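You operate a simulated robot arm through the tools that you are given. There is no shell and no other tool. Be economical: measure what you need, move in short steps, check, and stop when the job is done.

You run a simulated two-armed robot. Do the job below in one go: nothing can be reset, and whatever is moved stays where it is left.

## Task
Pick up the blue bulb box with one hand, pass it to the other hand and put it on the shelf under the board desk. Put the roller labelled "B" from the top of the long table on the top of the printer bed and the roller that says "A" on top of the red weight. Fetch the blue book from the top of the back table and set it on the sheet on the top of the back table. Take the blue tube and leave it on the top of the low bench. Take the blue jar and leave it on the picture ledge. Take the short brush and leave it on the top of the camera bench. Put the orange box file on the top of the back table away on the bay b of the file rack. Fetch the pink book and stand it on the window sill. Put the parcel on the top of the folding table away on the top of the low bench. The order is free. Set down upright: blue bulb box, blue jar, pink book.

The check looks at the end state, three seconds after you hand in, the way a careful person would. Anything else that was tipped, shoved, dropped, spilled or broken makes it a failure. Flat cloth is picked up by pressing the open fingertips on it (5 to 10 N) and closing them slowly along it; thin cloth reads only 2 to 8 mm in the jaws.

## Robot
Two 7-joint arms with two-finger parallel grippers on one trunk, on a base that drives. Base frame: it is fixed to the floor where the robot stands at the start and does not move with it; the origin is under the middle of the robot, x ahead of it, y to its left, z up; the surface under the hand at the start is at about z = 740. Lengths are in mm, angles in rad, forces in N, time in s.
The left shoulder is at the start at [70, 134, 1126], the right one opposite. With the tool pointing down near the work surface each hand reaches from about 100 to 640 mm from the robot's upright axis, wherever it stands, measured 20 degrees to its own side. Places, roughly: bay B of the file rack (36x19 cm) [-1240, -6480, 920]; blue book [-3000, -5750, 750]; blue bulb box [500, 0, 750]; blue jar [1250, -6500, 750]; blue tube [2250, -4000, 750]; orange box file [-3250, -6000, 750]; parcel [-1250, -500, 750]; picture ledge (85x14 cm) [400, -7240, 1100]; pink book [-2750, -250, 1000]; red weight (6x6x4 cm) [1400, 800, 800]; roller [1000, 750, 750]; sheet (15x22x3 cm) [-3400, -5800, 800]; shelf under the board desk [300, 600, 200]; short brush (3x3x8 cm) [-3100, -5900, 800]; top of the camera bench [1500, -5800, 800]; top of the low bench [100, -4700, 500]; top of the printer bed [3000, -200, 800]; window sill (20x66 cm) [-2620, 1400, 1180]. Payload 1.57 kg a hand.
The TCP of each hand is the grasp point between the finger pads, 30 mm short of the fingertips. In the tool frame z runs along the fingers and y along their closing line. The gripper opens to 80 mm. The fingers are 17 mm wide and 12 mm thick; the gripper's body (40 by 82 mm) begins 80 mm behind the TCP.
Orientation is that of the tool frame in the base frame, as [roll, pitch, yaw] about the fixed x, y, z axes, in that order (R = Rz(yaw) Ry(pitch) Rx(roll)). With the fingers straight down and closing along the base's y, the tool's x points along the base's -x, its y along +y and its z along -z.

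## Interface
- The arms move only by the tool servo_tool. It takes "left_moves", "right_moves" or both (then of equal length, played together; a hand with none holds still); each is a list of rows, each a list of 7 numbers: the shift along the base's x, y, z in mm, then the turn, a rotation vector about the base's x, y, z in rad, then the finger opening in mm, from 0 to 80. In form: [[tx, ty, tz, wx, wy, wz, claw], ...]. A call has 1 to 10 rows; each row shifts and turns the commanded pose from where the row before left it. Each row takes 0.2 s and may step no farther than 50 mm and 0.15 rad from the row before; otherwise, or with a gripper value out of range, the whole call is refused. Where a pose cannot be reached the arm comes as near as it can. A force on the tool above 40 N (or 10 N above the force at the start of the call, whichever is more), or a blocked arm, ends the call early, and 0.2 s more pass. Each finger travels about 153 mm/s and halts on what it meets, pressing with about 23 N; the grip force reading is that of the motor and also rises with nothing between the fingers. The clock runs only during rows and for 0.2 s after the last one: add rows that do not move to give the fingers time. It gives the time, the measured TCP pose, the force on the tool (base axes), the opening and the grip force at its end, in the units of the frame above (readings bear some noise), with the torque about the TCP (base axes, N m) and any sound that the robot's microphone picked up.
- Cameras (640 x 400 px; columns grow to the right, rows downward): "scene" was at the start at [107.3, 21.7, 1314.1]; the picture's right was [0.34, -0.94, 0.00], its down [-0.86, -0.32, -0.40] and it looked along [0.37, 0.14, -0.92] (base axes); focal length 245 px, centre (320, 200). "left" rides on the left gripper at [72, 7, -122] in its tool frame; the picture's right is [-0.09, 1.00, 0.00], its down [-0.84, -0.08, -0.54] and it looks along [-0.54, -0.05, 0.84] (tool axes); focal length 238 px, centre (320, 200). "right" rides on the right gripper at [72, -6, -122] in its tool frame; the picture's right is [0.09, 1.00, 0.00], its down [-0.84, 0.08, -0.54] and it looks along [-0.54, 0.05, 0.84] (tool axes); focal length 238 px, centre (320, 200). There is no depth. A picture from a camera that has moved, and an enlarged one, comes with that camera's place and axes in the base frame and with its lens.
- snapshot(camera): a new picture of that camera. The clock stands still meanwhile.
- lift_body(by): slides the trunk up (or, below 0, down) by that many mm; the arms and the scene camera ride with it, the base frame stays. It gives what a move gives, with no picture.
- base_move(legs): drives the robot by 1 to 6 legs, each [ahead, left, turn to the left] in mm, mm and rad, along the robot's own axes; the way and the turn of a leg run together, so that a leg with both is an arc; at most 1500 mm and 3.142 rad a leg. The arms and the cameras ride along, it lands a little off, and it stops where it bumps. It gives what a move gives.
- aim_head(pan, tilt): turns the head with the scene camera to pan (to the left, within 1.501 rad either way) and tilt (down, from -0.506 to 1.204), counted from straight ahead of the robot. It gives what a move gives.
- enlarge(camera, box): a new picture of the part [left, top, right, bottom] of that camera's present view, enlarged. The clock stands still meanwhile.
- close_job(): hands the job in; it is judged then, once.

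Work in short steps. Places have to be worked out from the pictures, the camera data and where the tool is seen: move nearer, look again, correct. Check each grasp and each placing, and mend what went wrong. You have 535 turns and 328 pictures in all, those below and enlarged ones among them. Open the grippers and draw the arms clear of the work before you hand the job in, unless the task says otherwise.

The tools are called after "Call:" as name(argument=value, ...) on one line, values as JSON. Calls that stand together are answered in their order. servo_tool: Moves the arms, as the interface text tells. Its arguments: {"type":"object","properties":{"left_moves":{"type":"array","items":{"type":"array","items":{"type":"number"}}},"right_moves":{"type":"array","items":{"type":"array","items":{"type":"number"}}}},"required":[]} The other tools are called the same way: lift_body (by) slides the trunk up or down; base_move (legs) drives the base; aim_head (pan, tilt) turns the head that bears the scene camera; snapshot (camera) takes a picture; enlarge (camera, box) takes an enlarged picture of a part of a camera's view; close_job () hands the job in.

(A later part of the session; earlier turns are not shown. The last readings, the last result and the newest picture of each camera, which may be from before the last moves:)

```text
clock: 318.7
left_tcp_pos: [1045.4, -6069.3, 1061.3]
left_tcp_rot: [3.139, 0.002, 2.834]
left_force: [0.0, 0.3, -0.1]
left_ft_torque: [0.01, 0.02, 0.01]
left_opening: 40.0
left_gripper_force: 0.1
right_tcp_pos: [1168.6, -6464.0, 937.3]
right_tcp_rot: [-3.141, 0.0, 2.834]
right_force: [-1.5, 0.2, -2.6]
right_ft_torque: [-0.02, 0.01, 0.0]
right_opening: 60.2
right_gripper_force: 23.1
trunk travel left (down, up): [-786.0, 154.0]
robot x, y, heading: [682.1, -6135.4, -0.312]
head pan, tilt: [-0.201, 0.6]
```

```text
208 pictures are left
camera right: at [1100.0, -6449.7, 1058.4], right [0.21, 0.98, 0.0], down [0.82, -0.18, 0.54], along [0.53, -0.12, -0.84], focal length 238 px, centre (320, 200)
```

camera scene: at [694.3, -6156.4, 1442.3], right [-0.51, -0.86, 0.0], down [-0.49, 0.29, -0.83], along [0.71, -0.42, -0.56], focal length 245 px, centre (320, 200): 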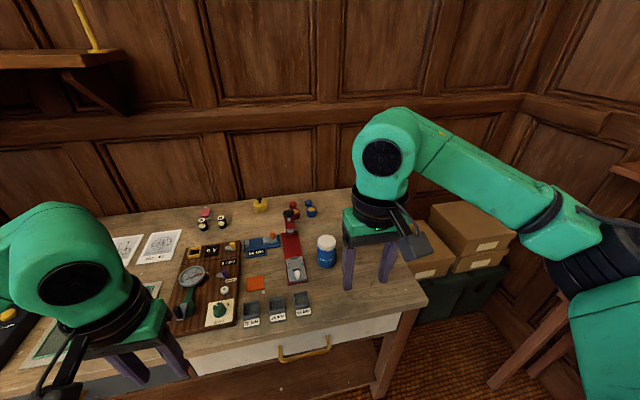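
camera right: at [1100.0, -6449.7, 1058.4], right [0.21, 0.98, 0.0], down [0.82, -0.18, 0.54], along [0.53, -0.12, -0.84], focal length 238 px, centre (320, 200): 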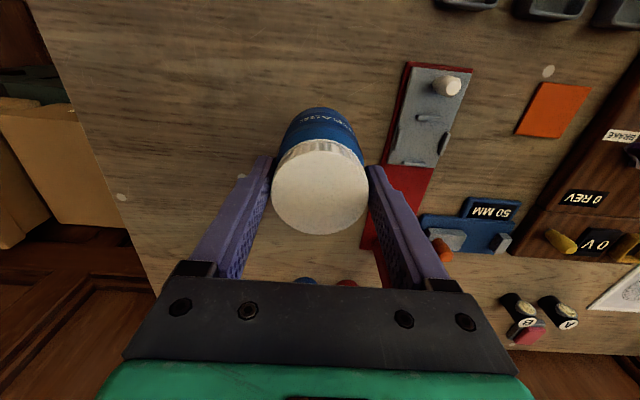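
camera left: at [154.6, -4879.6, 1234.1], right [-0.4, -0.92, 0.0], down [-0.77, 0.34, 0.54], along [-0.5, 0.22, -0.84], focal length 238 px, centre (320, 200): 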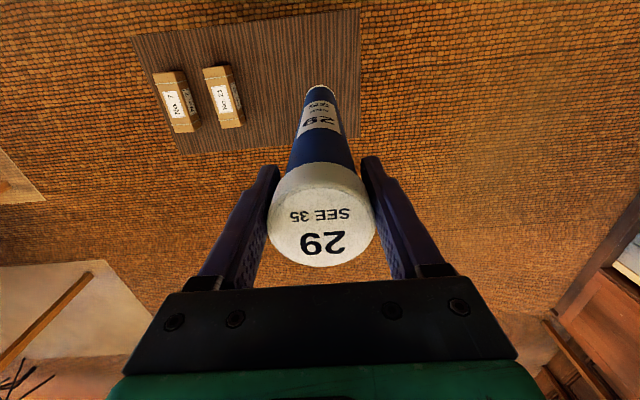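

Jar is lifted. Raise it and draw it in, then back off the bench.

Call:
servo_tool(right_moves=[[0, 0, 30, 0, 0, 0, 0], [0, 0, 30, 0, 0, 0, 0], [0, 0, 30, 0, 0, 0, 0], [-20, 6, 20, 0, 0, 0, 0], [-30, 10, 10, 0, 0, 0, 0], [-30, 10, 0, 0, 0, 0, 0], [-30, 10, 0, 0, 0, 0, 0], [-30, 10, 0, 0, 0, 0, 0]])

Call:
base_move(legs=[[-250, 0, 0], [0, 0, -1.57]])

Call:
lift_body(by=140)

Call:
aim_head(pan=0, tilt=0.5)

Call:
snapshot(camera="scene")

```text
clock: 320.5
left_tcp_pos: [1045.7, -6068.9, 1062.9]
left_tcp_rot: [3.138, 0.003, 2.835]
left_force: [0.0, 0.0, -0.6]
left_ft_torque: [0.01, -0.01, 0.01]
left_opening: 39.9
left_gripper_force: 0.0
right_tcp_pos: [1029.5, -6418.0, 1056.9]
right_tcp_rot: [-3.14, 0.001, 2.835]
right_force: [0.5, 0.5, -2.8]
right_ft_torque: [0.03, 0.02, 0.04]
right_opening: 60.1
right_gripper_force: 22.6
trunk travel left (down, up): [-786.0, 154.0]
robot x, y, heading: [679.2, -6132.3, -0.312]
head pan, tilt: [-0.201, 0.6]
```

```text
clock: 326.1
left_tcp_pos: [506.3, -6422.4, 1063.3]
left_tcp_rot: [3.138, 0.0, 1.27]
left_force: [-0.4, 0.6, 0.1]
left_ft_torque: [0.0, 0.01, 0.0]
left_opening: 39.7
left_gripper_force: 0.0
right_tcp_pos: [160.4, -6408.5, 1056.4]
right_tcp_rot: [3.141, 0.002, 1.271]
right_force: [-0.4, 0.6, -4.1]
right_ft_torque: [0.03, 0.03, 0.02]
right_opening: 60.2
right_gripper_force: 22.9
trunk travel left (down, up): [-786.0, 154.0]
robot x, y, heading: [445.4, -6058.8, -1.876]
head pan, tilt: [-0.201, 0.6]
```

```text
clock: 327.8
left_tcp_pos: [508.1, -6423.0, 1201.8]
left_tcp_rot: [3.139, 0.002, 1.269]
left_force: [0.9, 0.1, -0.7]
left_ft_torque: [-0.01, -0.01, 0.01]
left_opening: 39.8
left_gripper_force: 0.1
right_tcp_pos: [158.8, -6409.0, 1196.2]
right_tcp_rot: [3.141, 0.0, 1.267]
right_force: [-1.0, 0.4, -3.4]
right_ft_torque: [0.03, -0.03, 0.0]
right_opening: 60.0
right_gripper_force: 23.1
trunk travel left (down, up): [-926.0, 14.0]
robot x, y, heading: [442.0, -6059.1, -1.878]
head pan, tilt: [-0.201, 0.6]
```

```text
clock: 328.5
left_tcp_pos: [508.1, -6423.0, 1201.7]
left_tcp_rot: [3.138, 0.001, 1.269]
left_force: [-0.5, 0.0, 0.9]
left_ft_torque: [-0.05, -0.01, -0.01]
left_opening: 39.7
left_gripper_force: 0.0
right_tcp_pos: [158.5, -6408.7, 1197.0]
right_tcp_rot: [3.141, 0.002, 1.269]
right_force: [-0.6, 0.7, -3.8]
right_ft_torque: [-0.01, 0.02, 0.02]
right_opening: 60.1
right_gripper_force: 23.1
trunk travel left (down, up): [-926.0, 14.0]
robot x, y, heading: [439.1, -6054.3, -1.876]
head pan, tilt: [0.0, 0.499]
```

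```text
207 pictures are left
camera scene: at [401.1, -6191.7, 1591.3], right [-0.95, 0.3, 0.0], down [0.14, 0.46, -0.88], along [-0.26, -0.84, -0.48], focal length 245 px, centre (320, 200)
```

scene: 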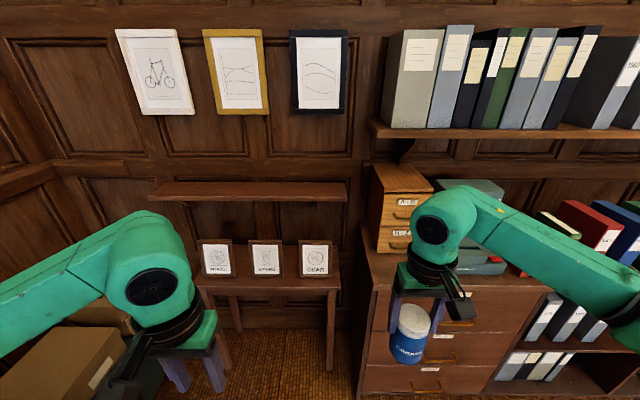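

Raise the jar 60 mm, shift left in front of the ledge, and move closer.

Call:
servo_tool(right_moves=[[0, 0, 30, 0, 0, 0, 0], [0, 0, 30, 0, 0, 0, 0]])

Call:
base_move(legs=[[0, 338, 0], [380, 0, 0]])

Call:
snapshot(camera="right")

Call:
snapshot(camera="scene")

```text
clock: 329.1
left_tcp_pos: [508.4, -6421.7, 1201.8]
left_tcp_rot: [3.141, 0.001, 1.269]
left_force: [-0.5, -0.7, 0.3]
left_ft_torque: [0.02, 0.02, 0.05]
left_opening: 40.0
left_gripper_force: 0.1
right_tcp_pos: [158.3, -6408.8, 1257.6]
right_tcp_rot: [3.141, 0.0, 1.268]
right_force: [0.4, 0.6, -3.8]
right_ft_torque: [0.03, 0.01, -0.02]
right_opening: 60.4
right_gripper_force: 23.3
trunk travel left (down, up): [-926.0, 14.0]
robot x, y, heading: [441.0, -6058.8, -1.877]
head pan, tilt: [0.0, 0.499]
```

```text
clock: 333.4
left_tcp_pos: [719.8, -6885.2, 1202.7]
left_tcp_rot: [3.138, 0.003, 1.274]
left_force: [0.0, 0.2, -0.1]
left_ft_torque: [-0.02, -0.01, -0.06]
left_opening: 40.0
left_gripper_force: 0.0
right_tcp_pos: [370.6, -6873.6, 1258.1]
right_tcp_rot: [-3.141, 0.001, 1.275]
right_force: [-0.1, 0.3, -3.3]
right_ft_torque: [-0.01, 0.0, 0.02]
right_opening: 60.1
right_gripper_force: 22.7
trunk travel left (down, up): [-926.0, 14.0]
robot x, y, heading: [650.9, -6519.4, -1.867]
head pan, tilt: [0.0, 0.499]
```

```text
206 pictures are left
camera right: at [385.9, -6802.7, 1378.6], right [0.98, -0.2, 0.0], down [-0.17, -0.82, 0.54], along [-0.11, -0.53, -0.84], focal length 238 px, centre (320, 200)
```

right: 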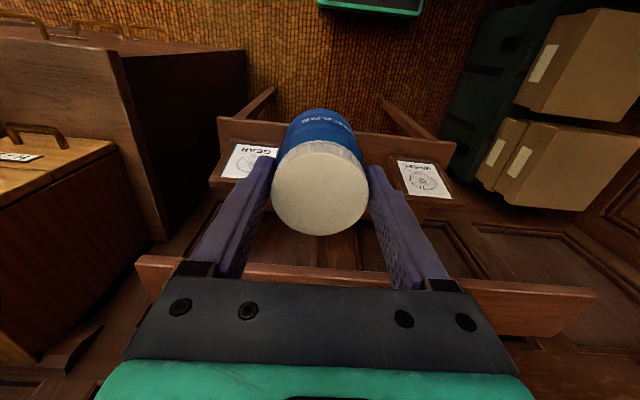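

```text
205 pictures are left
camera scene: at [612.4, -6653.8, 1591.7], right [-0.96, 0.29, 0.0], down [0.14, 0.46, -0.88], along [-0.26, -0.84, -0.48], focal length 245 px, centre (320, 200)
```

scene: 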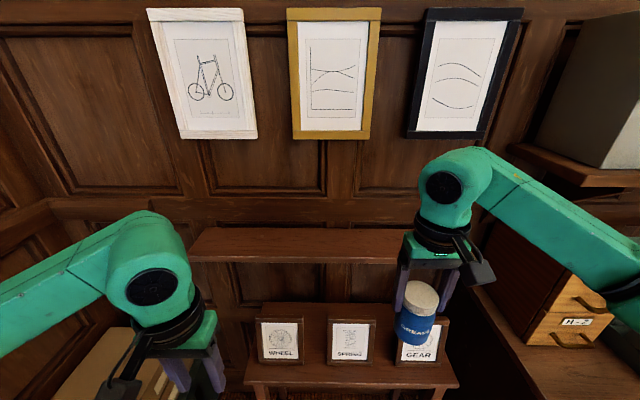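

Ledge front edge at u≈−6678, z≈1096. Drive 130 ahead, then extend the arm so the jar is ~50 mm behind the edge.

Call:
base_move(legs=[[130, 0, -0.01]])

Call:
servo_tool(right_moves=[[-13, -40, 0, 0, 0, 0, 0], [-13, -40, 0, 0, 0, 0, 0], [-13, -40, 0, 0, 0, 0, 0], [-12, -35, 0, 0, 0, 0, 0], [0, 0, 0, 0, 0, 0, 0]])

Call:
snapshot(camera="right")

Call:
snapshot(camera="scene")

```text
clock: 334.6
left_tcp_pos: [679.3, -7005.9, 1203.7]
left_tcp_rot: [3.138, 0.005, 1.264]
left_force: [-0.1, -0.5, 0.3]
left_ft_torque: [-0.04, -0.02, 0.03]
left_opening: 39.7
left_gripper_force: 0.0
right_tcp_pos: [330.8, -6991.8, 1259.4]
right_tcp_rot: [-3.141, 0.003, 1.265]
right_force: [-0.7, 0.1, -3.6]
right_ft_torque: [-0.01, 0.03, -0.04]
right_opening: 59.8
right_gripper_force: 22.7
trunk travel left (down, up): [-926.0, 14.0]
robot x, y, heading: [615.1, -6648.4, -1.88]
head pan, tilt: [0.0, 0.499]
```

```text
clock: 335.8
left_tcp_pos: [676.5, -7010.8, 1202.3]
left_tcp_rot: [3.138, 0.001, 1.265]
left_force: [0.0, -0.4, -0.5]
left_ft_torque: [-0.01, -0.02, -0.04]
left_opening: 40.1
left_gripper_force: 0.1
right_tcp_pos: [279.1, -7150.3, 1258.8]
right_tcp_rot: [-3.141, 0.0, 1.266]
right_force: [-0.1, 0.8, -2.8]
right_ft_torque: [0.02, -0.01, 0.01]
right_opening: 60.1
right_gripper_force: 23.0
trunk travel left (down, up): [-926.0, 14.0]
robot x, y, heading: [609.8, -6643.9, -1.876]
head pan, tilt: [0.0, 0.499]
```

```text
204 pictures are left
camera right: at [294.7, -7080.1, 1379.5], right [0.98, -0.21, 0.0], down [-0.18, -0.82, 0.54], along [-0.12, -0.53, -0.84], focal length 238 px, centre (320, 200)
```

right: 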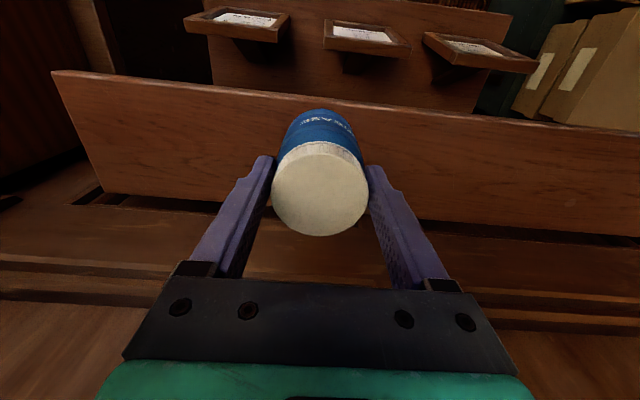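

```text
203 pictures are left
camera scene: at [572.4, -6778.7, 1591.4], right [-0.95, 0.3, 0.0], down [0.15, 0.46, -0.88], along [-0.27, -0.84, -0.48], focal length 245 px, centre (320, 200)
```

scene: 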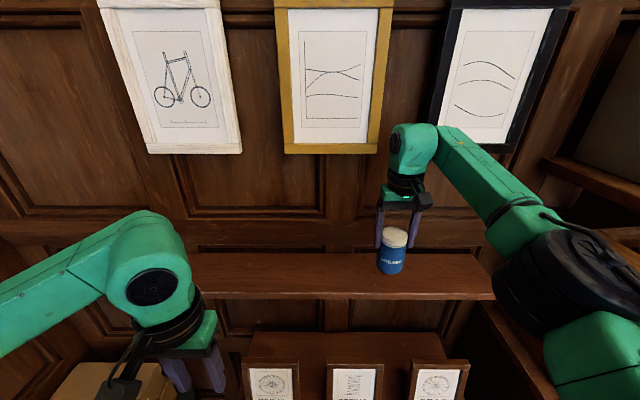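

Ledge spans u −6701…−6846; the jar needs ~50 mm more. Base 30 ahead and arm 18 more.

Call:
base_move(legs=[[32, 0, 0]])

Call:
servo_tool(right_moves=[[-3, -9, -10, 0, 0, 0, 0], [-3, -8, -15, 0, 0, 0, 0], [0, 0, -15, 0, 0, 0, 0], [0, 0, 0, 0, 0, 0, 0]])

Call:
snapshot(camera="right")

```text
clock: 336.7
left_tcp_pos: [670.5, -7033.6, 1205.4]
left_tcp_rot: [3.138, 0.008, 1.263]
left_force: [0.2, 0.9, 0.2]
left_ft_torque: [-0.06, 0.09, -0.02]
left_opening: 39.9
left_gripper_force: 0.1
right_tcp_pos: [270.8, -7172.5, 1261.4]
right_tcp_rot: [3.141, 0.006, 1.266]
right_force: [0.3, 0.7, -2.1]
right_ft_torque: [-0.05, 0.03, 0.0]
right_opening: 60.2
right_gripper_force: 22.9
trunk travel left (down, up): [-926.0, 14.0]
robot x, y, heading: [603.4, -6678.0, -1.876]
head pan, tilt: [0.0, 0.499]
```

```text
clock: 337.7
left_tcp_pos: [667.3, -7042.0, 1201.7]
left_tcp_rot: [3.138, 0.0, 1.264]
left_force: [0.8, -0.3, -0.1]
left_ft_torque: [0.03, -0.01, 0.0]
left_opening: 40.1
left_gripper_force: 0.0
right_tcp_pos: [265.4, -7191.6, 1215.6]
right_tcp_rot: [3.142, -0.002, 1.265]
right_force: [0.0, 0.0, -3.7]
right_ft_torque: [0.01, 0.04, 0.0]
right_opening: 60.1
right_gripper_force: 23.0
right hand out of reach, approached as far as the arm can: row 1, 2
trunk travel left (down, up): [-926.0, 14.0]
robot x, y, heading: [603.0, -6674.0, -1.882]
head pan, tilt: [0.0, 0.499]
```

```text
202 pictures are left
camera right: at [281.8, -7122.1, 1336.4], right [0.98, -0.21, 0.0], down [-0.18, -0.82, 0.54], along [-0.11, -0.53, -0.84], focal length 238 px, centre (320, 200)
```

right: 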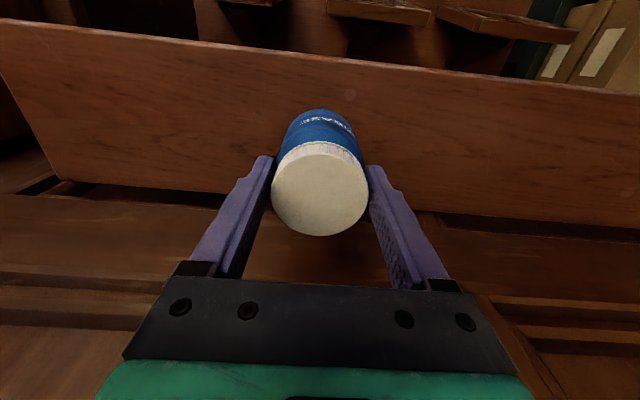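

The jar is centred over the ledge. Creep down to contact.

Call:
servo_tool(right_moves=[[0, 0, -5, 0, 0, 0, 0], [0, 0, -4, 0, 0, 0, 0], [0, 0, -2, 0, 0, 0, 0], [0, 0, 0, 0, 0, 0, 0]])

Call:
servo_tool(right_moves=[[0, 0, -2, 0, 0, 0, 0], [0, 0, -2, 0, 0, 0, 0], [0, 0, 0, 0, 0, 0, 0]])

Call:
servo_tool(right_moves=[[0, 0, -2, 0, 0, 0, 0], [0, 0, -2, 0, 0, 0, 0], [0, 0, 0, 0, 0, 0, 0]])

```text
clock: 338.7
left_tcp_pos: [668.1, -7039.6, 1202.2]
left_tcp_rot: [3.14, 0.001, 1.264]
left_force: [0.4, 0.8, -0.7]
left_ft_torque: [0.0, 0.02, 0.01]
left_opening: 40.1
left_gripper_force: 0.0
right_tcp_pos: [265.4, -7190.5, 1205.9]
right_tcp_rot: [3.14, 0.001, 1.266]
right_force: [-1.0, 0.0, -3.2]
right_ft_torque: [0.04, -0.01, 0.03]
right_opening: 60.2
right_gripper_force: 23.0
trunk travel left (down, up): [-926.0, 14.0]
robot x, y, heading: [604.3, -6675.5, -1.879]
head pan, tilt: [0.0, 0.499]
```

```text
clock: 339.5
left_tcp_pos: [668.9, -7041.2, 1202.0]
left_tcp_rot: [3.14, 0.002, 1.264]
left_force: [0.5, -0.6, -0.1]
left_ft_torque: [-0.06, -0.03, 0.02]
left_opening: 40.3
left_gripper_force: 0.0
right_tcp_pos: [266.0, -7190.5, 1200.7]
right_tcp_rot: [3.141, -0.001, 1.265]
right_force: [0.2, 0.1, -2.8]
right_ft_torque: [-0.02, 0.01, -0.03]
right_opening: 59.8
right_gripper_force: 23.6
trunk travel left (down, up): [-926.0, 14.0]
robot x, y, heading: [603.9, -6677.4, -1.878]
head pan, tilt: [0.0, 0.499]
```

```text
clock: 340.3
left_tcp_pos: [667.5, -7040.5, 1202.5]
left_tcp_rot: [3.138, 0.002, 1.264]
left_force: [-0.5, 0.4, -0.4]
left_ft_torque: [-0.02, 0.0, -0.01]
left_opening: 40.0
left_gripper_force: 0.1
right_tcp_pos: [265.9, -7191.5, 1197.8]
right_tcp_rot: [-3.141, 0.001, 1.266]
right_force: [-0.5, -0.8, -3.3]
right_ft_torque: [0.0, 0.01, 0.03]
right_opening: 59.8
right_gripper_force: 23.0
trunk travel left (down, up): [-926.0, 14.0]
robot x, y, heading: [605.6, -6676.2, -1.879]
head pan, tilt: [0.0, 0.499]
```

Call:
servo_tool(right_moves=[[0, 0, -2, 0, 0, 0, 0], [0, 0, -2, 0, 0, 0, 0], [0, 0, 0, 0, 0, 0, 0]])

Call:
servo_tool(right_moves=[[0, 0, -2, 0, 0, 0, 0], [0, 0, -2, 0, 0, 0, 0], [0, 0, 0, 0, 0, 0, 0]])

Call:
enlarge(camera="scene", box=[340, 180, 480, 300])

```text
clock: 341.1
left_tcp_pos: [667.8, -7041.0, 1202.2]
left_tcp_rot: [3.139, 0.0, 1.263]
left_force: [-0.2, 0.5, -0.3]
left_ft_torque: [-0.01, 0.04, 0.01]
left_opening: 40.1
left_gripper_force: 0.1
right_tcp_pos: [265.8, -7190.2, 1192.8]
right_tcp_rot: [-3.141, 0.001, 1.265]
right_force: [0.2, 1.4, -3.9]
right_ft_torque: [0.02, -0.03, 0.02]
right_opening: 59.9
right_gripper_force: 22.7
trunk travel left (down, up): [-926.0, 14.0]
robot x, y, heading: [603.9, -6677.2, -1.882]
head pan, tilt: [0.0, 0.499]
```

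```text
clock: 341.9
left_tcp_pos: [667.6, -7041.2, 1202.1]
left_tcp_rot: [3.138, 0.001, 1.264]
left_force: [-0.2, -0.2, 0.7]
left_ft_torque: [-0.01, 0.0, -0.02]
left_opening: 40.0
left_gripper_force: 0.1
right_tcp_pos: [265.9, -7189.6, 1188.9]
right_tcp_rot: [3.14, 0.002, 1.265]
right_force: [-1.0, -2.1, 4.6]
right_ft_torque: [-0.02, 0.2, 0.04]
right_opening: 59.9
right_gripper_force: 23.1
trunk travel left (down, up): [-926.0, 14.0]
robot x, y, heading: [602.4, -6679.6, -1.881]
head pan, tilt: [0.0, 0.499]
```

```text
3.33 times, centred on (410, 240) of scene
camera zoom: at [562.6, -6809.4, 1591.5], right [-0.95, 0.3, 0.0], down [0.15, 0.46, -0.88], along [-0.27, -0.84, -0.48], focal length 817 px, centre (20, 67)
```

zoom: 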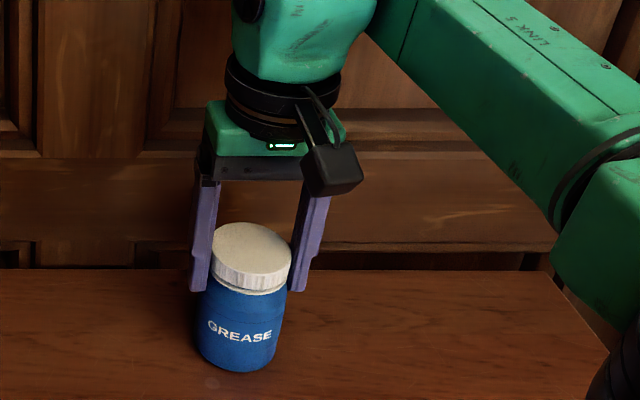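

Contact. Open gently and lift away.

Call:
servo_tool(right_moves=[[0, 0, -1, 0, 0, 0, 0], [0, 0, 0, 0, 0, 0, 64], [0, 0, 0, 0, 0, 0, 72], [0, 0, 0, 0, 0, 0, 80], [0, 0, 0, 0, 0, 0, 80], [0, 0, 20, 0, 0, 0, 80], [0, 0, 30, 0, 0, 0, 80], [4, 13, 20, 0, 0, 0, 80], [12, 38, 0, 0, 0, 0, 80], [12, 38, 0, 0, 0, 0, 80]])

Call:
enlarge(camera="scene", box=[340, 180, 480, 300])

```text
clock: 344.1
left_tcp_pos: [668.1, -7038.8, 1203.4]
left_tcp_rot: [3.138, 0.003, 1.265]
left_force: [0.2, -0.3, 0.9]
left_ft_torque: [-0.03, 0.02, 0.03]
left_opening: 40.3
left_gripper_force: 0.0
right_tcp_pos: [294.4, -7098.1, 1260.8]
right_tcp_rot: [3.14, 0.004, 1.263]
right_force: [0.4, -0.7, 0.0]
right_ft_torque: [0.0, 0.01, -0.01]
right_opening: 79.9
right_gripper_force: 0.0
trunk travel left (down, up): [-926.0, 14.0]
robot x, y, heading: [608.2, -6671.1, -1.876]
head pan, tilt: [0.0, 0.499]
```

```text
3.33 times, centred on (410, 240) of scene
camera zoom: at [562.2, -6806.6, 1591.7], right [-0.95, 0.3, 0.0], down [0.15, 0.45, -0.88], along [-0.27, -0.84, -0.48], focal length 817 px, centre (20, 67)
```

zoom: 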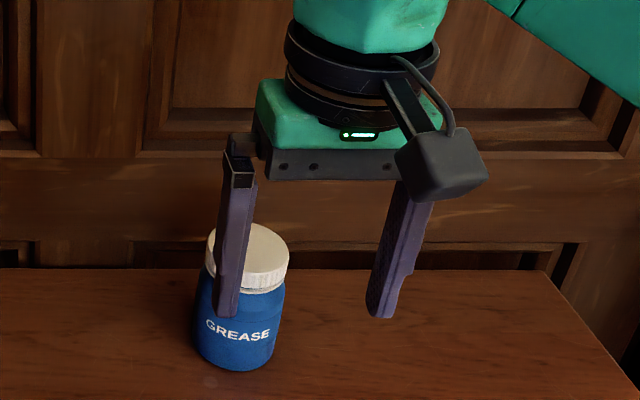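

The jar stands on the ledge. Back away and turn west toward the back table, passing the file rack.

Call:
base_move(legs=[[-600, 0, 0], [0, 0, -1.4]])

Call:
aim_head(pan=0.4, tilt=0.35)

Call:
snapshot(camera="scene")

Call:
aim_head(pan=-0.4, tilt=0.35)

Call:
snapshot(camera="scene")

```text
clock: 350.9
left_tcp_pos: [437.5, -6230.8, 1202.2]
left_tcp_rot: [3.138, 0.0, -0.147]
left_force: [0.7, 0.5, 0.2]
left_ft_torque: [0.01, 0.01, -0.02]
left_opening: 40.0
left_gripper_force: 0.1
right_tcp_pos: [318.3, -5871.5, 1259.4]
right_tcp_rot: [-3.14, 0.002, -0.145]
right_force: [-0.1, -0.1, 0.9]
right_ft_torque: [-0.01, 0.01, 0.01]
right_opening: 79.9
right_gripper_force: 0.0
trunk travel left (down, up): [-926.0, 14.0]
robot x, y, heading: [786.4, -6108.3, 2.997]
head pan, tilt: [0.0, 0.499]
```

```text
clock: 351.8
left_tcp_pos: [437.4, -6229.4, 1202.0]
left_tcp_rot: [3.137, 0.002, -0.146]
left_force: [-0.3, -0.7, 0.1]
left_ft_torque: [-0.02, -0.02, 0.03]
left_opening: 40.1
left_gripper_force: 0.0
right_tcp_pos: [319.2, -5869.5, 1259.5]
right_tcp_rot: [3.141, 0.001, -0.145]
right_force: [0.5, -0.7, -0.4]
right_ft_torque: [-0.02, 0.02, -0.03]
right_opening: 80.1
right_gripper_force: 0.0
trunk travel left (down, up): [-926.0, 14.0]
robot x, y, heading: [785.4, -6108.5, 2.992]
head pan, tilt: [0.4, 0.351]
```

```text
199 pictures are left
camera scene: at [648.8, -6122.0, 1605.0], right [-0.25, 0.97, 0.0], down [0.33, 0.09, -0.94], along [-0.91, -0.23, -0.34], focal length 245 px, centre (320, 200)
```

scene: 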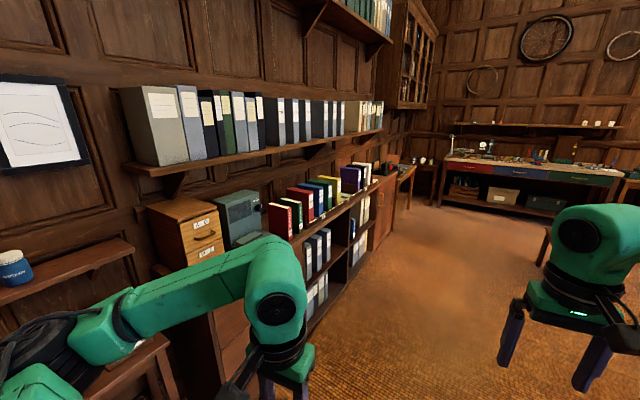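

```text
clock: 352.9
left_tcp_pos: [438.1, -6230.2, 1202.0]
left_tcp_rot: [3.136, 0.002, -0.146]
left_force: [-0.3, -0.2, -0.4]
left_ft_torque: [0.03, -0.03, 0.02]
left_opening: 40.0
left_gripper_force: 0.0
right_tcp_pos: [317.9, -5869.7, 1259.5]
right_tcp_rot: [3.141, 0.002, -0.145]
right_force: [0.7, 0.5, 0.2]
right_ft_torque: [0.01, -0.05, 0.02]
right_opening: 79.8
right_gripper_force: 0.1
trunk travel left (down, up): [-926.0, 14.0]
robot x, y, heading: [787.2, -6110.2, 2.996]
head pan, tilt: [-0.4, 0.351]
```

```text
198 pictures are left
camera scene: at [659.4, -6050.8, 1605.1], right [0.52, 0.85, 0.0], down [0.29, -0.18, -0.94], along [-0.8, 0.49, -0.34], focal length 245 px, centre (320, 200)
```

scene: 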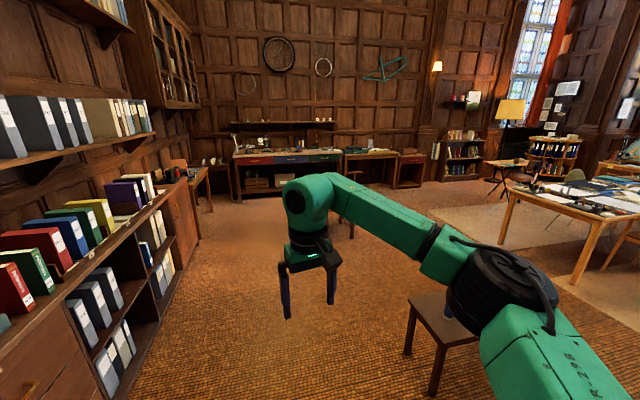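

Open floor ahead. Drive west along the bookcase toward the back table.

Call:
base_move(legs=[[0, 0, -0.17], [1400, 50, 0], [1400, 0, 0], [300, 0, 0]])

Call:
aim_head(pan=0.6, tilt=0.45)

Call:
snapshot(camera="scene")

Call:
aim_head(pan=1.5, tilt=0.45)

Call:
snapshot(camera="scene")

```text
clock: 368.8
left_tcp_pos: [-2530.4, -5218.4, 1202.6]
left_tcp_rot: [3.137, 0.006, -0.326]
left_force: [0.1, 0.3, -0.2]
left_ft_torque: [0.01, 0.01, 0.0]
left_opening: 40.0
left_gripper_force: 0.2
right_tcp_pos: [-2583.3, -4843.8, 1259.9]
right_tcp_rot: [3.14, 0.004, -0.324]
right_force: [-0.2, -0.3, -0.8]
right_ft_torque: [0.02, 0.02, -0.01]
right_opening: 79.9
right_gripper_force: 0.1
trunk travel left (down, up): [-926.0, 14.0]
robot x, y, heading: [-2167.5, -5157.4, 2.811]
head pan, tilt: [-0.4, 0.351]
```

```text
clock: 370.1
left_tcp_pos: [-2532.1, -5217.7, 1202.3]
left_tcp_rot: [3.14, 0.0, -0.327]
left_force: [0.3, -0.1, -0.3]
left_ft_torque: [0.0, 0.0, 0.0]
left_opening: 39.9
left_gripper_force: 0.1
right_tcp_pos: [-2585.5, -4844.0, 1261.4]
right_tcp_rot: [3.14, 0.001, -0.325]
right_force: [-0.6, 0.8, 0.8]
right_ft_torque: [-0.01, 0.0, 0.03]
right_opening: 80.4
right_gripper_force: 0.1
trunk travel left (down, up): [-926.0, 14.0]
robot x, y, heading: [-2168.5, -5162.3, 2.811]
head pan, tilt: [0.6, 0.45]
```

```text
197 pictures are left
camera scene: at [-2301.0, -5168.1, 1595.9], right [-0.27, 0.96, 0.0], down [0.42, 0.12, -0.9], along [-0.87, -0.24, -0.43], focal length 245 px, centre (320, 200)
```

scene: 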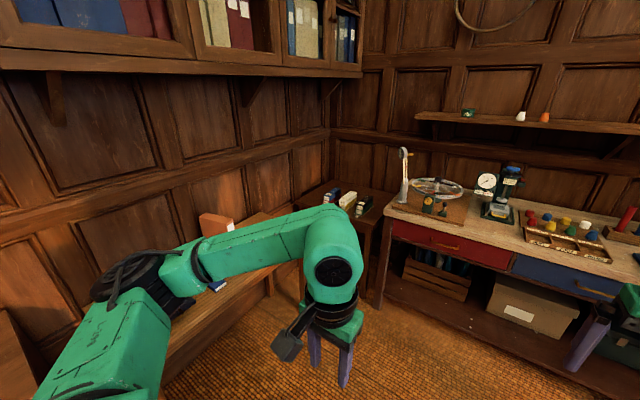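

```text
clock: 371.3
left_tcp_pos: [-2533.8, -5218.0, 1202.1]
left_tcp_rot: [3.137, 0.002, -0.327]
left_force: [-0.6, 0.0, -0.1]
left_ft_torque: [0.03, -0.02, -0.01]
left_opening: 39.9
left_gripper_force: 0.0
right_tcp_pos: [-2585.0, -4842.1, 1260.2]
right_tcp_rot: [3.141, 0.002, -0.324]
right_force: [-0.1, 0.0, -1.2]
right_ft_torque: [0.0, 0.0, 0.04]
right_opening: 80.1
right_gripper_force: 0.1
trunk travel left (down, up): [-926.0, 14.0]
robot x, y, heading: [-2168.5, -5167.2, 2.81]
head pan, tilt: [1.499, 0.45]
```

```text
196 pictures are left
camera scene: at [-2248.7, -5227.9, 1595.9], right [-0.92, 0.39, 0.0], down [0.17, 0.4, -0.9], along [-0.35, -0.83, -0.44], focal length 245 px, centre (320, 200)
```

scene: 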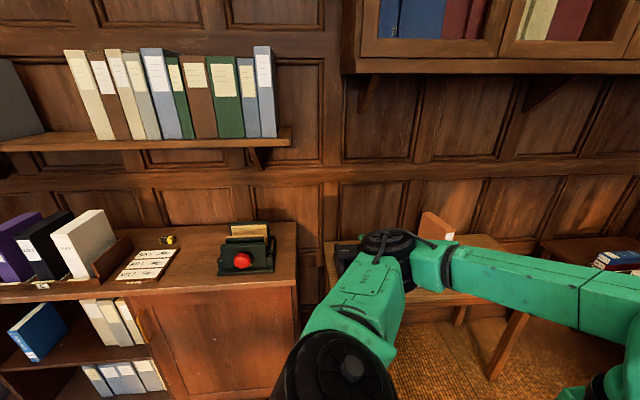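

The back table lies to the left with the orange file on it. Turn to face it and shift in front.

Call:
base_move(legs=[[0, 0, 1.59], [150, -650, 0]])

Call:
aim_head(pan=0, tilt=0.65)

Call:
snapshot(camera="scene")

```text
clock: 378.8
left_tcp_pos: [-2761.5, -5475.5, 1201.6]
left_tcp_rot: [3.139, 0.002, 1.268]
left_force: [0.0, 0.2, -0.6]
left_ft_torque: [-0.01, 0.01, 0.0]
left_opening: 40.1
left_gripper_force: 0.1
right_tcp_pos: [-3136.0, -5536.6, 1259.8]
right_tcp_rot: [-3.14, 0.003, 1.27]
right_force: [0.9, -0.1, -0.3]
right_ft_torque: [0.01, 0.02, 0.01]
right_opening: 80.2
right_gripper_force: 0.0
trunk travel left (down, up): [-926.0, 14.0]
robot x, y, heading: [-2831.2, -5112.3, -1.876]
head pan, tilt: [1.499, 0.45]
```

```text
clock: 380.4
left_tcp_pos: [-2763.1, -5475.4, 1201.3]
left_tcp_rot: [3.138, 0.002, 1.268]
left_force: [0.1, -0.2, 0.3]
left_ft_torque: [-0.01, 0.02, -0.01]
left_opening: 40.0
left_gripper_force: 0.1
right_tcp_pos: [-3137.2, -5535.9, 1260.2]
right_tcp_rot: [-3.141, 0.002, 1.27]
right_force: [0.0, -0.1, 0.5]
right_ft_torque: [0.0, -0.02, -0.01]
right_opening: 80.1
right_gripper_force: 0.1
trunk travel left (down, up): [-926.0, 14.0]
robot x, y, heading: [-2831.4, -5109.5, -1.879]
head pan, tilt: [0.0, 0.649]
```

```text
195 pictures are left
camera scene: at [-2868.7, -5239.9, 1578.0], right [-0.95, 0.3, 0.0], down [0.18, 0.58, -0.8], along [-0.24, -0.76, -0.6], focal length 245 px, centre (320, 200)
```

scene: 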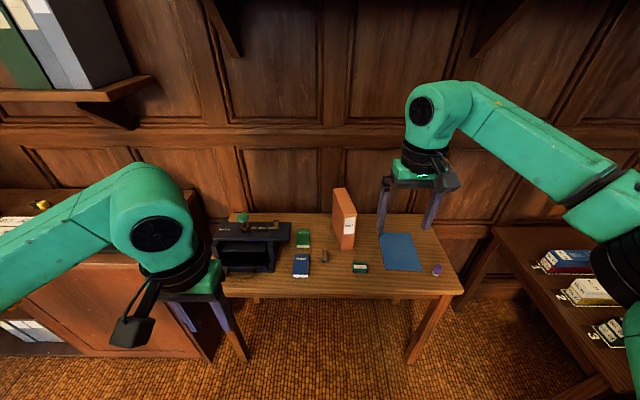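

Call:
enlarge(camera="scene", box=[220, 170, 460, 310])

```text
2.67 times, centred on (340, 240) of scene
camera zoom: at [-2868.7, -5239.9, 1578.0], right [-0.95, 0.3, 0.0], down [0.18, 0.58, -0.8], along [-0.24, -0.76, -0.6], focal length 654 px, centre (267, 93)
```

zoom: 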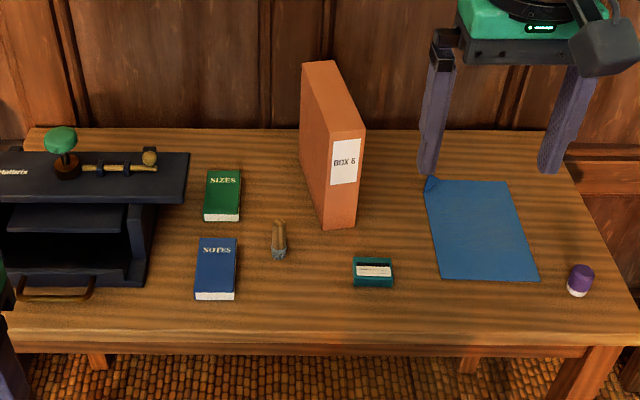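

Blue book "NOTES" ≈(−2986, −5876), sheet ≈(−3421, −5822), brush ≈(−3090, −5867), orange file centre ≈(−3210, −5988), table z≈750. Drive closer, with the book in reach of the right hand.

Call:
base_move(legs=[[335, 180, 0]])

Call:
lift_body(by=-180)

Call:
aim_head(pan=-0.2, tilt=0.9)

Call:
snapshot(camera="scene")

Call:
snapshot(camera="right")

```text
clock: 382.8
left_tcp_pos: [-2689.6, -5844.1, 1204.2]
left_tcp_rot: [3.138, 0.004, 1.272]
left_force: [-0.2, -0.1, -0.2]
left_ft_torque: [-0.01, 0.01, 0.01]
left_opening: 39.6
left_gripper_force: 0.0
right_tcp_pos: [-3062.7, -5907.7, 1260.9]
right_tcp_rot: [3.139, 0.003, 1.275]
right_force: [0.9, 0.0, 0.4]
right_ft_torque: [-0.01, 0.01, 0.0]
right_opening: 79.8
right_gripper_force: 0.0
trunk travel left (down, up): [-926.0, 14.0]
robot x, y, heading: [-2753.8, -5482.7, -1.871]
head pan, tilt: [0.0, 0.649]
```

```text
clock: 384.8
left_tcp_pos: [-2689.4, -5845.8, 1020.4]
left_tcp_rot: [3.138, 0.002, 1.271]
left_force: [0.3, 0.4, -0.7]
left_ft_torque: [-0.01, 0.0, 0.0]
left_opening: 40.1
left_gripper_force: 0.1
right_tcp_pos: [-3061.3, -5909.6, 1080.9]
right_tcp_rot: [-3.141, 0.003, 1.274]
right_force: [0.9, 0.7, 0.4]
right_ft_torque: [-0.01, -0.06, 0.02]
right_opening: 80.2
right_gripper_force: 0.2
trunk travel left (down, up): [-746.0, 194.0]
robot x, y, heading: [-2752.6, -5483.3, -1.87]
head pan, tilt: [0.0, 0.649]
```

```text
clock: 385.6
left_tcp_pos: [-2689.2, -5846.6, 1022.7]
left_tcp_rot: [3.139, 0.003, 1.27]
left_force: [-0.5, -0.3, 0.1]
left_ft_torque: [-0.02, 0.05, 0.0]
left_opening: 39.9
left_gripper_force: 0.1
right_tcp_pos: [-3063.4, -5909.3, 1079.8]
right_tcp_rot: [3.141, 0.001, 1.274]
right_force: [0.3, -0.2, 1.0]
right_ft_torque: [0.01, 0.03, 0.0]
right_opening: 79.6
right_gripper_force: 0.0
trunk travel left (down, up): [-746.0, 194.0]
robot x, y, heading: [-2758.1, -5481.7, -1.876]
head pan, tilt: [-0.201, 0.901]
```

```text
193 pictures are left
camera scene: at [-2805.8, -5595.9, 1377.6], right [-0.88, 0.48, 0.0], down [0.38, 0.69, -0.62], along [-0.3, -0.55, -0.78], focal length 245 px, centre (320, 200)
```

scene: 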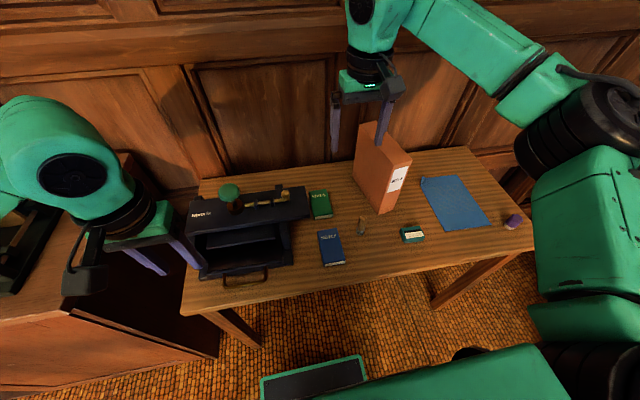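

```text
192 pictures are left
camera right: at [-3047.4, -5839.7, 1200.7], right [0.98, -0.2, 0.0], down [-0.17, -0.82, 0.54], along [-0.11, -0.53, -0.84], focal length 238 px, centre (320, 200)
```

right: 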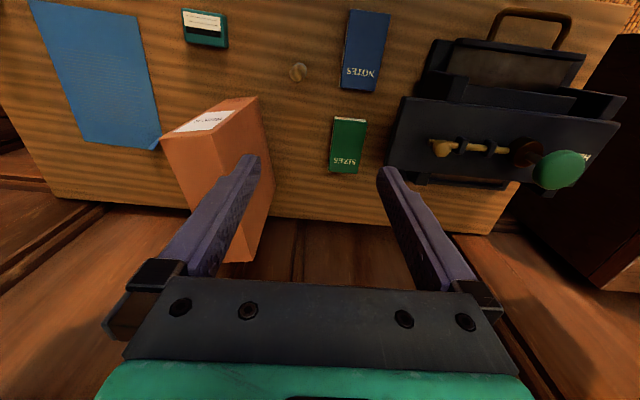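

Book top ≈772. Move the right hand over the book, yaw +0.07, and descend.

Call:
servo_tool(right_moves=[[27, 15, -20, 0, 0, 0.035, 80], [27, 15, -40, 0, 0, 0.035, 80], [28, 16, -45, 0, 0, 0, 80], [0, 0, -45, 0, 0, 0, 80], [0, 0, -45, 0, 0, 0, 80]])

Call:
snapshot(camera="right")

```text
refused: row 2 steps farther than a row can; nothing moved
```

```text
191 pictures are left
camera right: at [-3047.4, -5839.7, 1200.7], right [0.98, -0.2, 0.0], down [-0.17, -0.82, 0.54], along [-0.11, -0.53, -0.84], focal length 238 px, centre (320, 200)
```

right: 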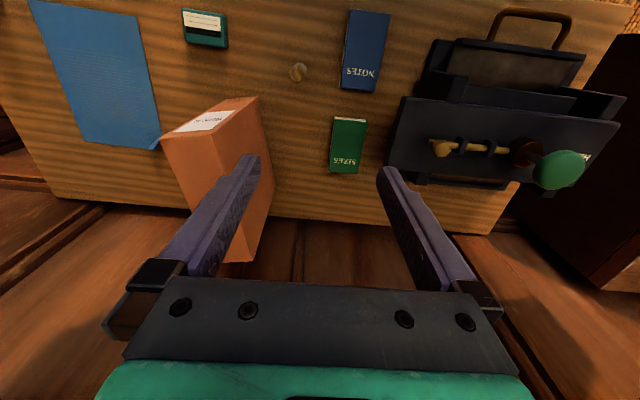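

Call:
servo_tool(right_moves=[[27, 15, -20, 0, 0, 0.035, 80], [27, 15, -30, 0, 0, 0.035, 80], [28, 16, -30, 0, 0, 0, 80], [0, 0, -45, 0, 0, 0, 80], [0, 0, -45, 0, 0, 0, 80], [0, 0, -25, 0, 0, 0, 80]])

Call:
snapshot(camera="right")

```text
clock: 387.0
left_tcp_pos: [-2688.1, -5846.4, 1021.9]
left_tcp_rot: [3.136, 0.002, 1.272]
left_force: [0.5, -0.9, 0.8]
left_ft_torque: [0.0, -0.01, 0.02]
left_opening: 40.3
left_gripper_force: 0.0
right_tcp_pos: [-2979.2, -5863.7, 883.5]
right_tcp_rot: [-3.142, 0.002, 1.345]
right_force: [-0.9, -0.5, 0.8]
right_ft_torque: [0.02, 0.02, 0.0]
right_opening: 80.0
right_gripper_force: 0.1
trunk travel left (down, up): [-746.0, 194.0]
robot x, y, heading: [-2754.9, -5479.4, -1.866]
head pan, tilt: [-0.201, 0.901]
```

```text
190 pictures are left
camera right: at [-2969.8, -5793.7, 1005.0], right [0.99, -0.13, 0.0], down [-0.11, -0.83, 0.54], along [-0.07, -0.54, -0.84], focal length 238 px, centre (320, 200)
```

right: 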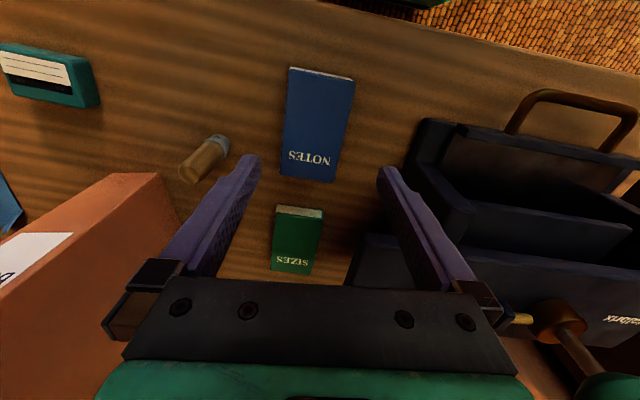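

Call:
servo_tool(right_moves=[[-4, 5, -30, 0, 0, -0.04, 80], [0, 0, -30, 0, 0, 0, 80], [0, 0, -20, 0, 0, 0, 80], [0, 0, -10, 0, 0, 0, 80], [0, 0, 0, 0, 0, 0, 80]])

Call:
snapshot(camera="right")

```text
clock: 388.2
left_tcp_pos: [-2688.7, -5846.4, 1022.2]
left_tcp_rot: [3.138, 0.002, 1.27]
left_force: [-0.1, 0.0, 0.2]
left_ft_torque: [0.03, 0.0, -0.01]
left_opening: 39.7
left_gripper_force: 0.1
right_tcp_pos: [-2985.2, -5857.9, 794.7]
right_tcp_rot: [3.141, 0.002, 1.303]
right_force: [-0.5, -0.2, 0.7]
right_ft_torque: [-0.03, 0.01, -0.02]
right_opening: 79.9
right_gripper_force: 0.0
trunk travel left (down, up): [-746.0, 194.0]
robot x, y, heading: [-2757.3, -5486.4, -1.87]
head pan, tilt: [-0.201, 0.901]
```

```text
189 pictures are left
camera right: at [-2971.5, -5787.7, 915.8], right [0.98, -0.17, 0.0], down [-0.15, -0.83, 0.54], along [-0.09, -0.53, -0.84], focal length 238 px, centre (320, 200)
```

right: 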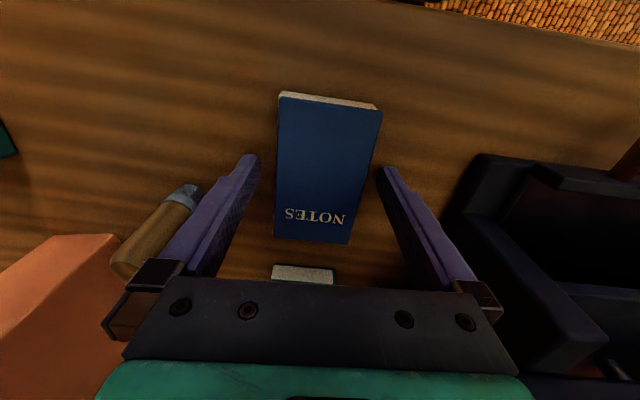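

Call:
servo_tool(right_moves=[[0, 0, -5, 0, 0, 0, 80], [0, 0, -3, 0, 0, 0, 80], [0, 0, 0, 0, 0, 0, 70], [0, 0, 0, 0, 0, 0, 50], [0, 0, 0, 0, 0, 0, 20], [0, 0, 0, 0, 0, 0, 0], [0, 0, 0, 0, 0, 0, 0]])

Call:
servo_tool(right_moves=[[0, 0, 4, 0, 0, 0, 0], [0, 0, 10, 0, 0, 0, 0], [0, 0, 20, 0, 0, 0, 0], [0, 0, 30, 0, 0, 0, 0], [0, 0, 30, 0, 0, 0, 0]])

Call:
snapshot(camera="right")

```text
clock: 389.8
left_tcp_pos: [-2688.0, -5843.2, 1022.8]
left_tcp_rot: [3.138, 0.004, 1.271]
left_force: [-0.3, 0.9, 0.6]
left_ft_torque: [0.05, 0.01, -0.02]
left_opening: 40.2
left_gripper_force: 0.1
right_tcp_pos: [-2983.9, -5858.1, 791.0]
right_tcp_rot: [3.14, 0.008, 1.302]
right_force: [-10.2, -4.6, 38.9]
right_ft_torque: [0.38, 1.11, 0.06]
right_opening: 58.0
right_gripper_force: 22.7
trunk travel left (down, up): [-746.0, 194.0]
robot x, y, heading: [-2753.6, -5483.4, -1.869]
head pan, tilt: [-0.201, 0.901]
```

```text
clock: 391.0
left_tcp_pos: [-2688.8, -5847.1, 1022.8]
left_tcp_rot: [3.139, 0.001, 1.271]
left_force: [-0.5, 0.7, 0.1]
left_ft_torque: [0.0, 0.01, 0.0]
left_opening: 40.0
left_gripper_force: 0.0
right_tcp_pos: [-2983.2, -5856.9, 881.3]
right_tcp_rot: [3.14, 0.0, 1.305]
right_force: [0.0, 0.8, -2.0]
right_ft_torque: [-0.01, -0.02, 0.04]
right_opening: 57.9
right_gripper_force: 23.1
trunk travel left (down, up): [-746.0, 194.0]
robot x, y, heading: [-2756.4, -5483.2, -1.873]
head pan, tilt: [-0.201, 0.901]
```

```text
188 pictures are left
camera right: at [-2971.2, -5787.4, 1002.0], right [0.98, -0.17, 0.0], down [-0.15, -0.83, 0.54], along [-0.09, -0.53, -0.84], focal length 238 px, centre (320, 200)
```

right: 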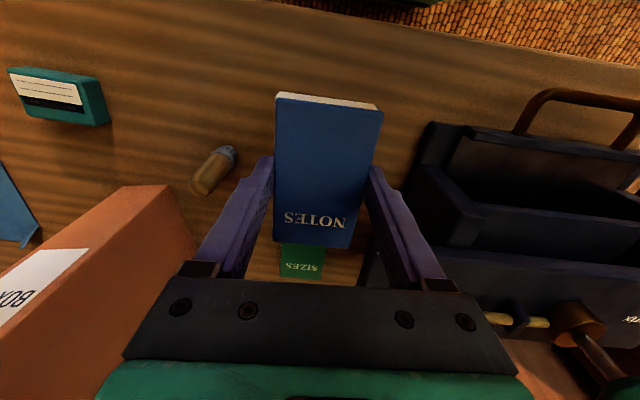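

Book held. Raise it, drive 340 right, and look at the sheet.

Call:
servo_tool(right_moves=[[0, 0, 45, 0, 0, 0, 0], [0, 0, 45, 0, 0, 0, 0], [0, 0, 45, 0, 0, 0, 0]])

Call:
base_move(legs=[[0, -340, 0]])

Call:
snapshot(camera="right")

Call:
snapshot(camera="scene")

```text
clock: 391.8
left_tcp_pos: [-2689.5, -5846.8, 1021.6]
left_tcp_rot: [3.138, 0.002, 1.27]
left_force: [-0.7, 0.3, 0.4]
left_ft_torque: [-0.01, 0.0, 0.0]
left_opening: 40.2
left_gripper_force: 0.0
right_tcp_pos: [-2985.0, -5859.5, 1016.2]
right_tcp_rot: [-3.141, 0.002, 1.304]
right_force: [-0.8, 0.0, -1.1]
right_ft_torque: [-0.02, -0.03, 0.01]
right_opening: 57.5
right_gripper_force: 23.0
trunk travel left (down, up): [-746.0, 194.0]
robot x, y, heading: [-2759.3, -5484.6, -1.871]
head pan, tilt: [-0.201, 0.901]
```

```text
clock: 394.0
left_tcp_pos: [-3012.7, -5746.7, 1021.4]
left_tcp_rot: [3.141, 0.0, 1.272]
left_force: [-0.4, 0.0, -0.5]
left_ft_torque: [0.0, 0.0, 0.01]
left_opening: 40.1
left_gripper_force: 0.0
right_tcp_pos: [-3308.2, -5758.5, 1015.9]
right_tcp_rot: [-3.141, 0.002, 1.307]
right_force: [-0.5, 0.4, -1.4]
right_ft_torque: [-0.02, -0.01, -0.01]
right_opening: 57.7
right_gripper_force: 23.3
trunk travel left (down, up): [-746.0, 194.0]
robot x, y, heading: [-3079.0, -5383.4, -1.865]
head pan, tilt: [-0.201, 0.901]
```

```text
187 pictures are left
camera right: at [-3295.2, -5688.7, 1137.0], right [0.98, -0.17, 0.0], down [-0.14, -0.83, 0.54], along [-0.09, -0.53, -0.84], focal length 238 px, centre (320, 200)
```

right: 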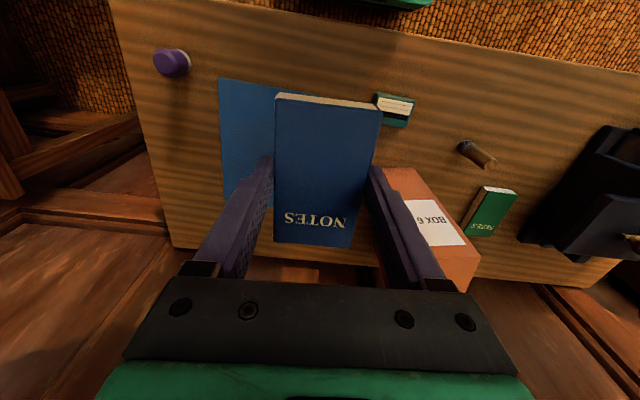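

```text
186 pictures are left
camera scene: at [-3128.8, -5496.4, 1377.5], right [-0.88, 0.48, 0.0], down [0.37, 0.69, -0.62], along [-0.3, -0.54, -0.78], focal length 245 px, centre (320, 200)
```

scene: 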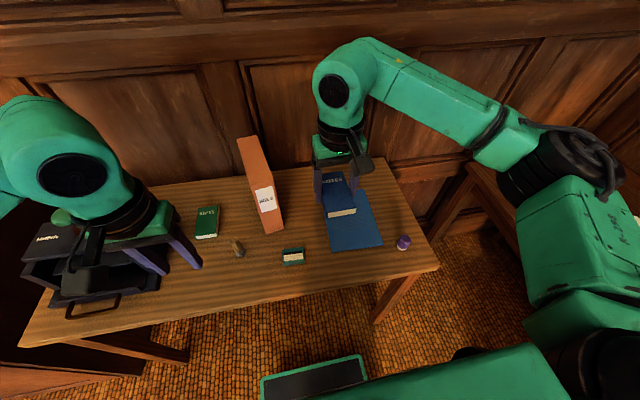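

Move over the sheet centre (−3410, −5812) and descend.

Call:
servo_tool(right_moves=[[-34, -18, 0, 0, 0, 0, 0], [-34, -18, 0, 0, 0, 0, 0], [-34, -18, -10, 0, 0, 0, 0], [0, 0, -45, 0, 0, 0, 0], [0, 0, -45, 0, 0, 0, 0], [0, 0, -45, 0, 0, 0, 0], [0, 0, -40, 0, 0, 0, 0], [0, 0, 0, 0, 0, 0, 0]])

Call:
snapshot(camera="right")

Call:
enlarge(camera="scene", box=[280, 140, 420, 260])

```text
clock: 395.8
left_tcp_pos: [-3011.5, -5746.5, 1021.9]
left_tcp_rot: [3.138, 0.002, 1.271]
left_force: [-0.4, -0.3, -0.8]
left_ft_torque: [0.01, 0.01, 0.0]
left_opening: 39.9
left_gripper_force: 0.1
right_tcp_pos: [-3411.5, -5812.2, 828.8]
right_tcp_rot: [-3.141, 0.001, 1.307]
right_force: [0.0, -0.3, -1.6]
right_ft_torque: [0.04, 0.0, -0.03]
right_opening: 57.3
right_gripper_force: 23.1
trunk travel left (down, up): [-746.0, 194.0]
robot x, y, heading: [-3081.4, -5383.0, -1.874]
head pan, tilt: [-0.201, 0.901]
```

```text
185 pictures are left
camera right: at [-3397.5, -5741.6, 950.3], right [0.98, -0.17, 0.0], down [-0.14, -0.83, 0.54], along [-0.09, -0.54, -0.84], focal length 238 px, centre (320, 200)
```

right: 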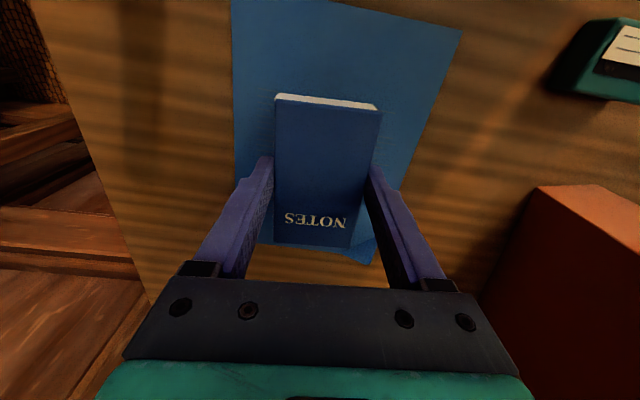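

```text
3.33 times, centred on (350, 200) of scene
camera zoom: at [-3129.7, -5495.8, 1377.5], right [-0.88, 0.48, 0.0], down [0.38, 0.69, -0.62], along [-0.3, -0.55, -0.78], focal length 817 px, centre (220, 200)
```

zoom: 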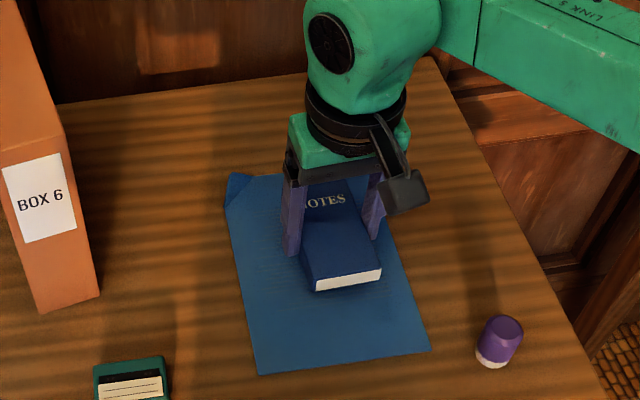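

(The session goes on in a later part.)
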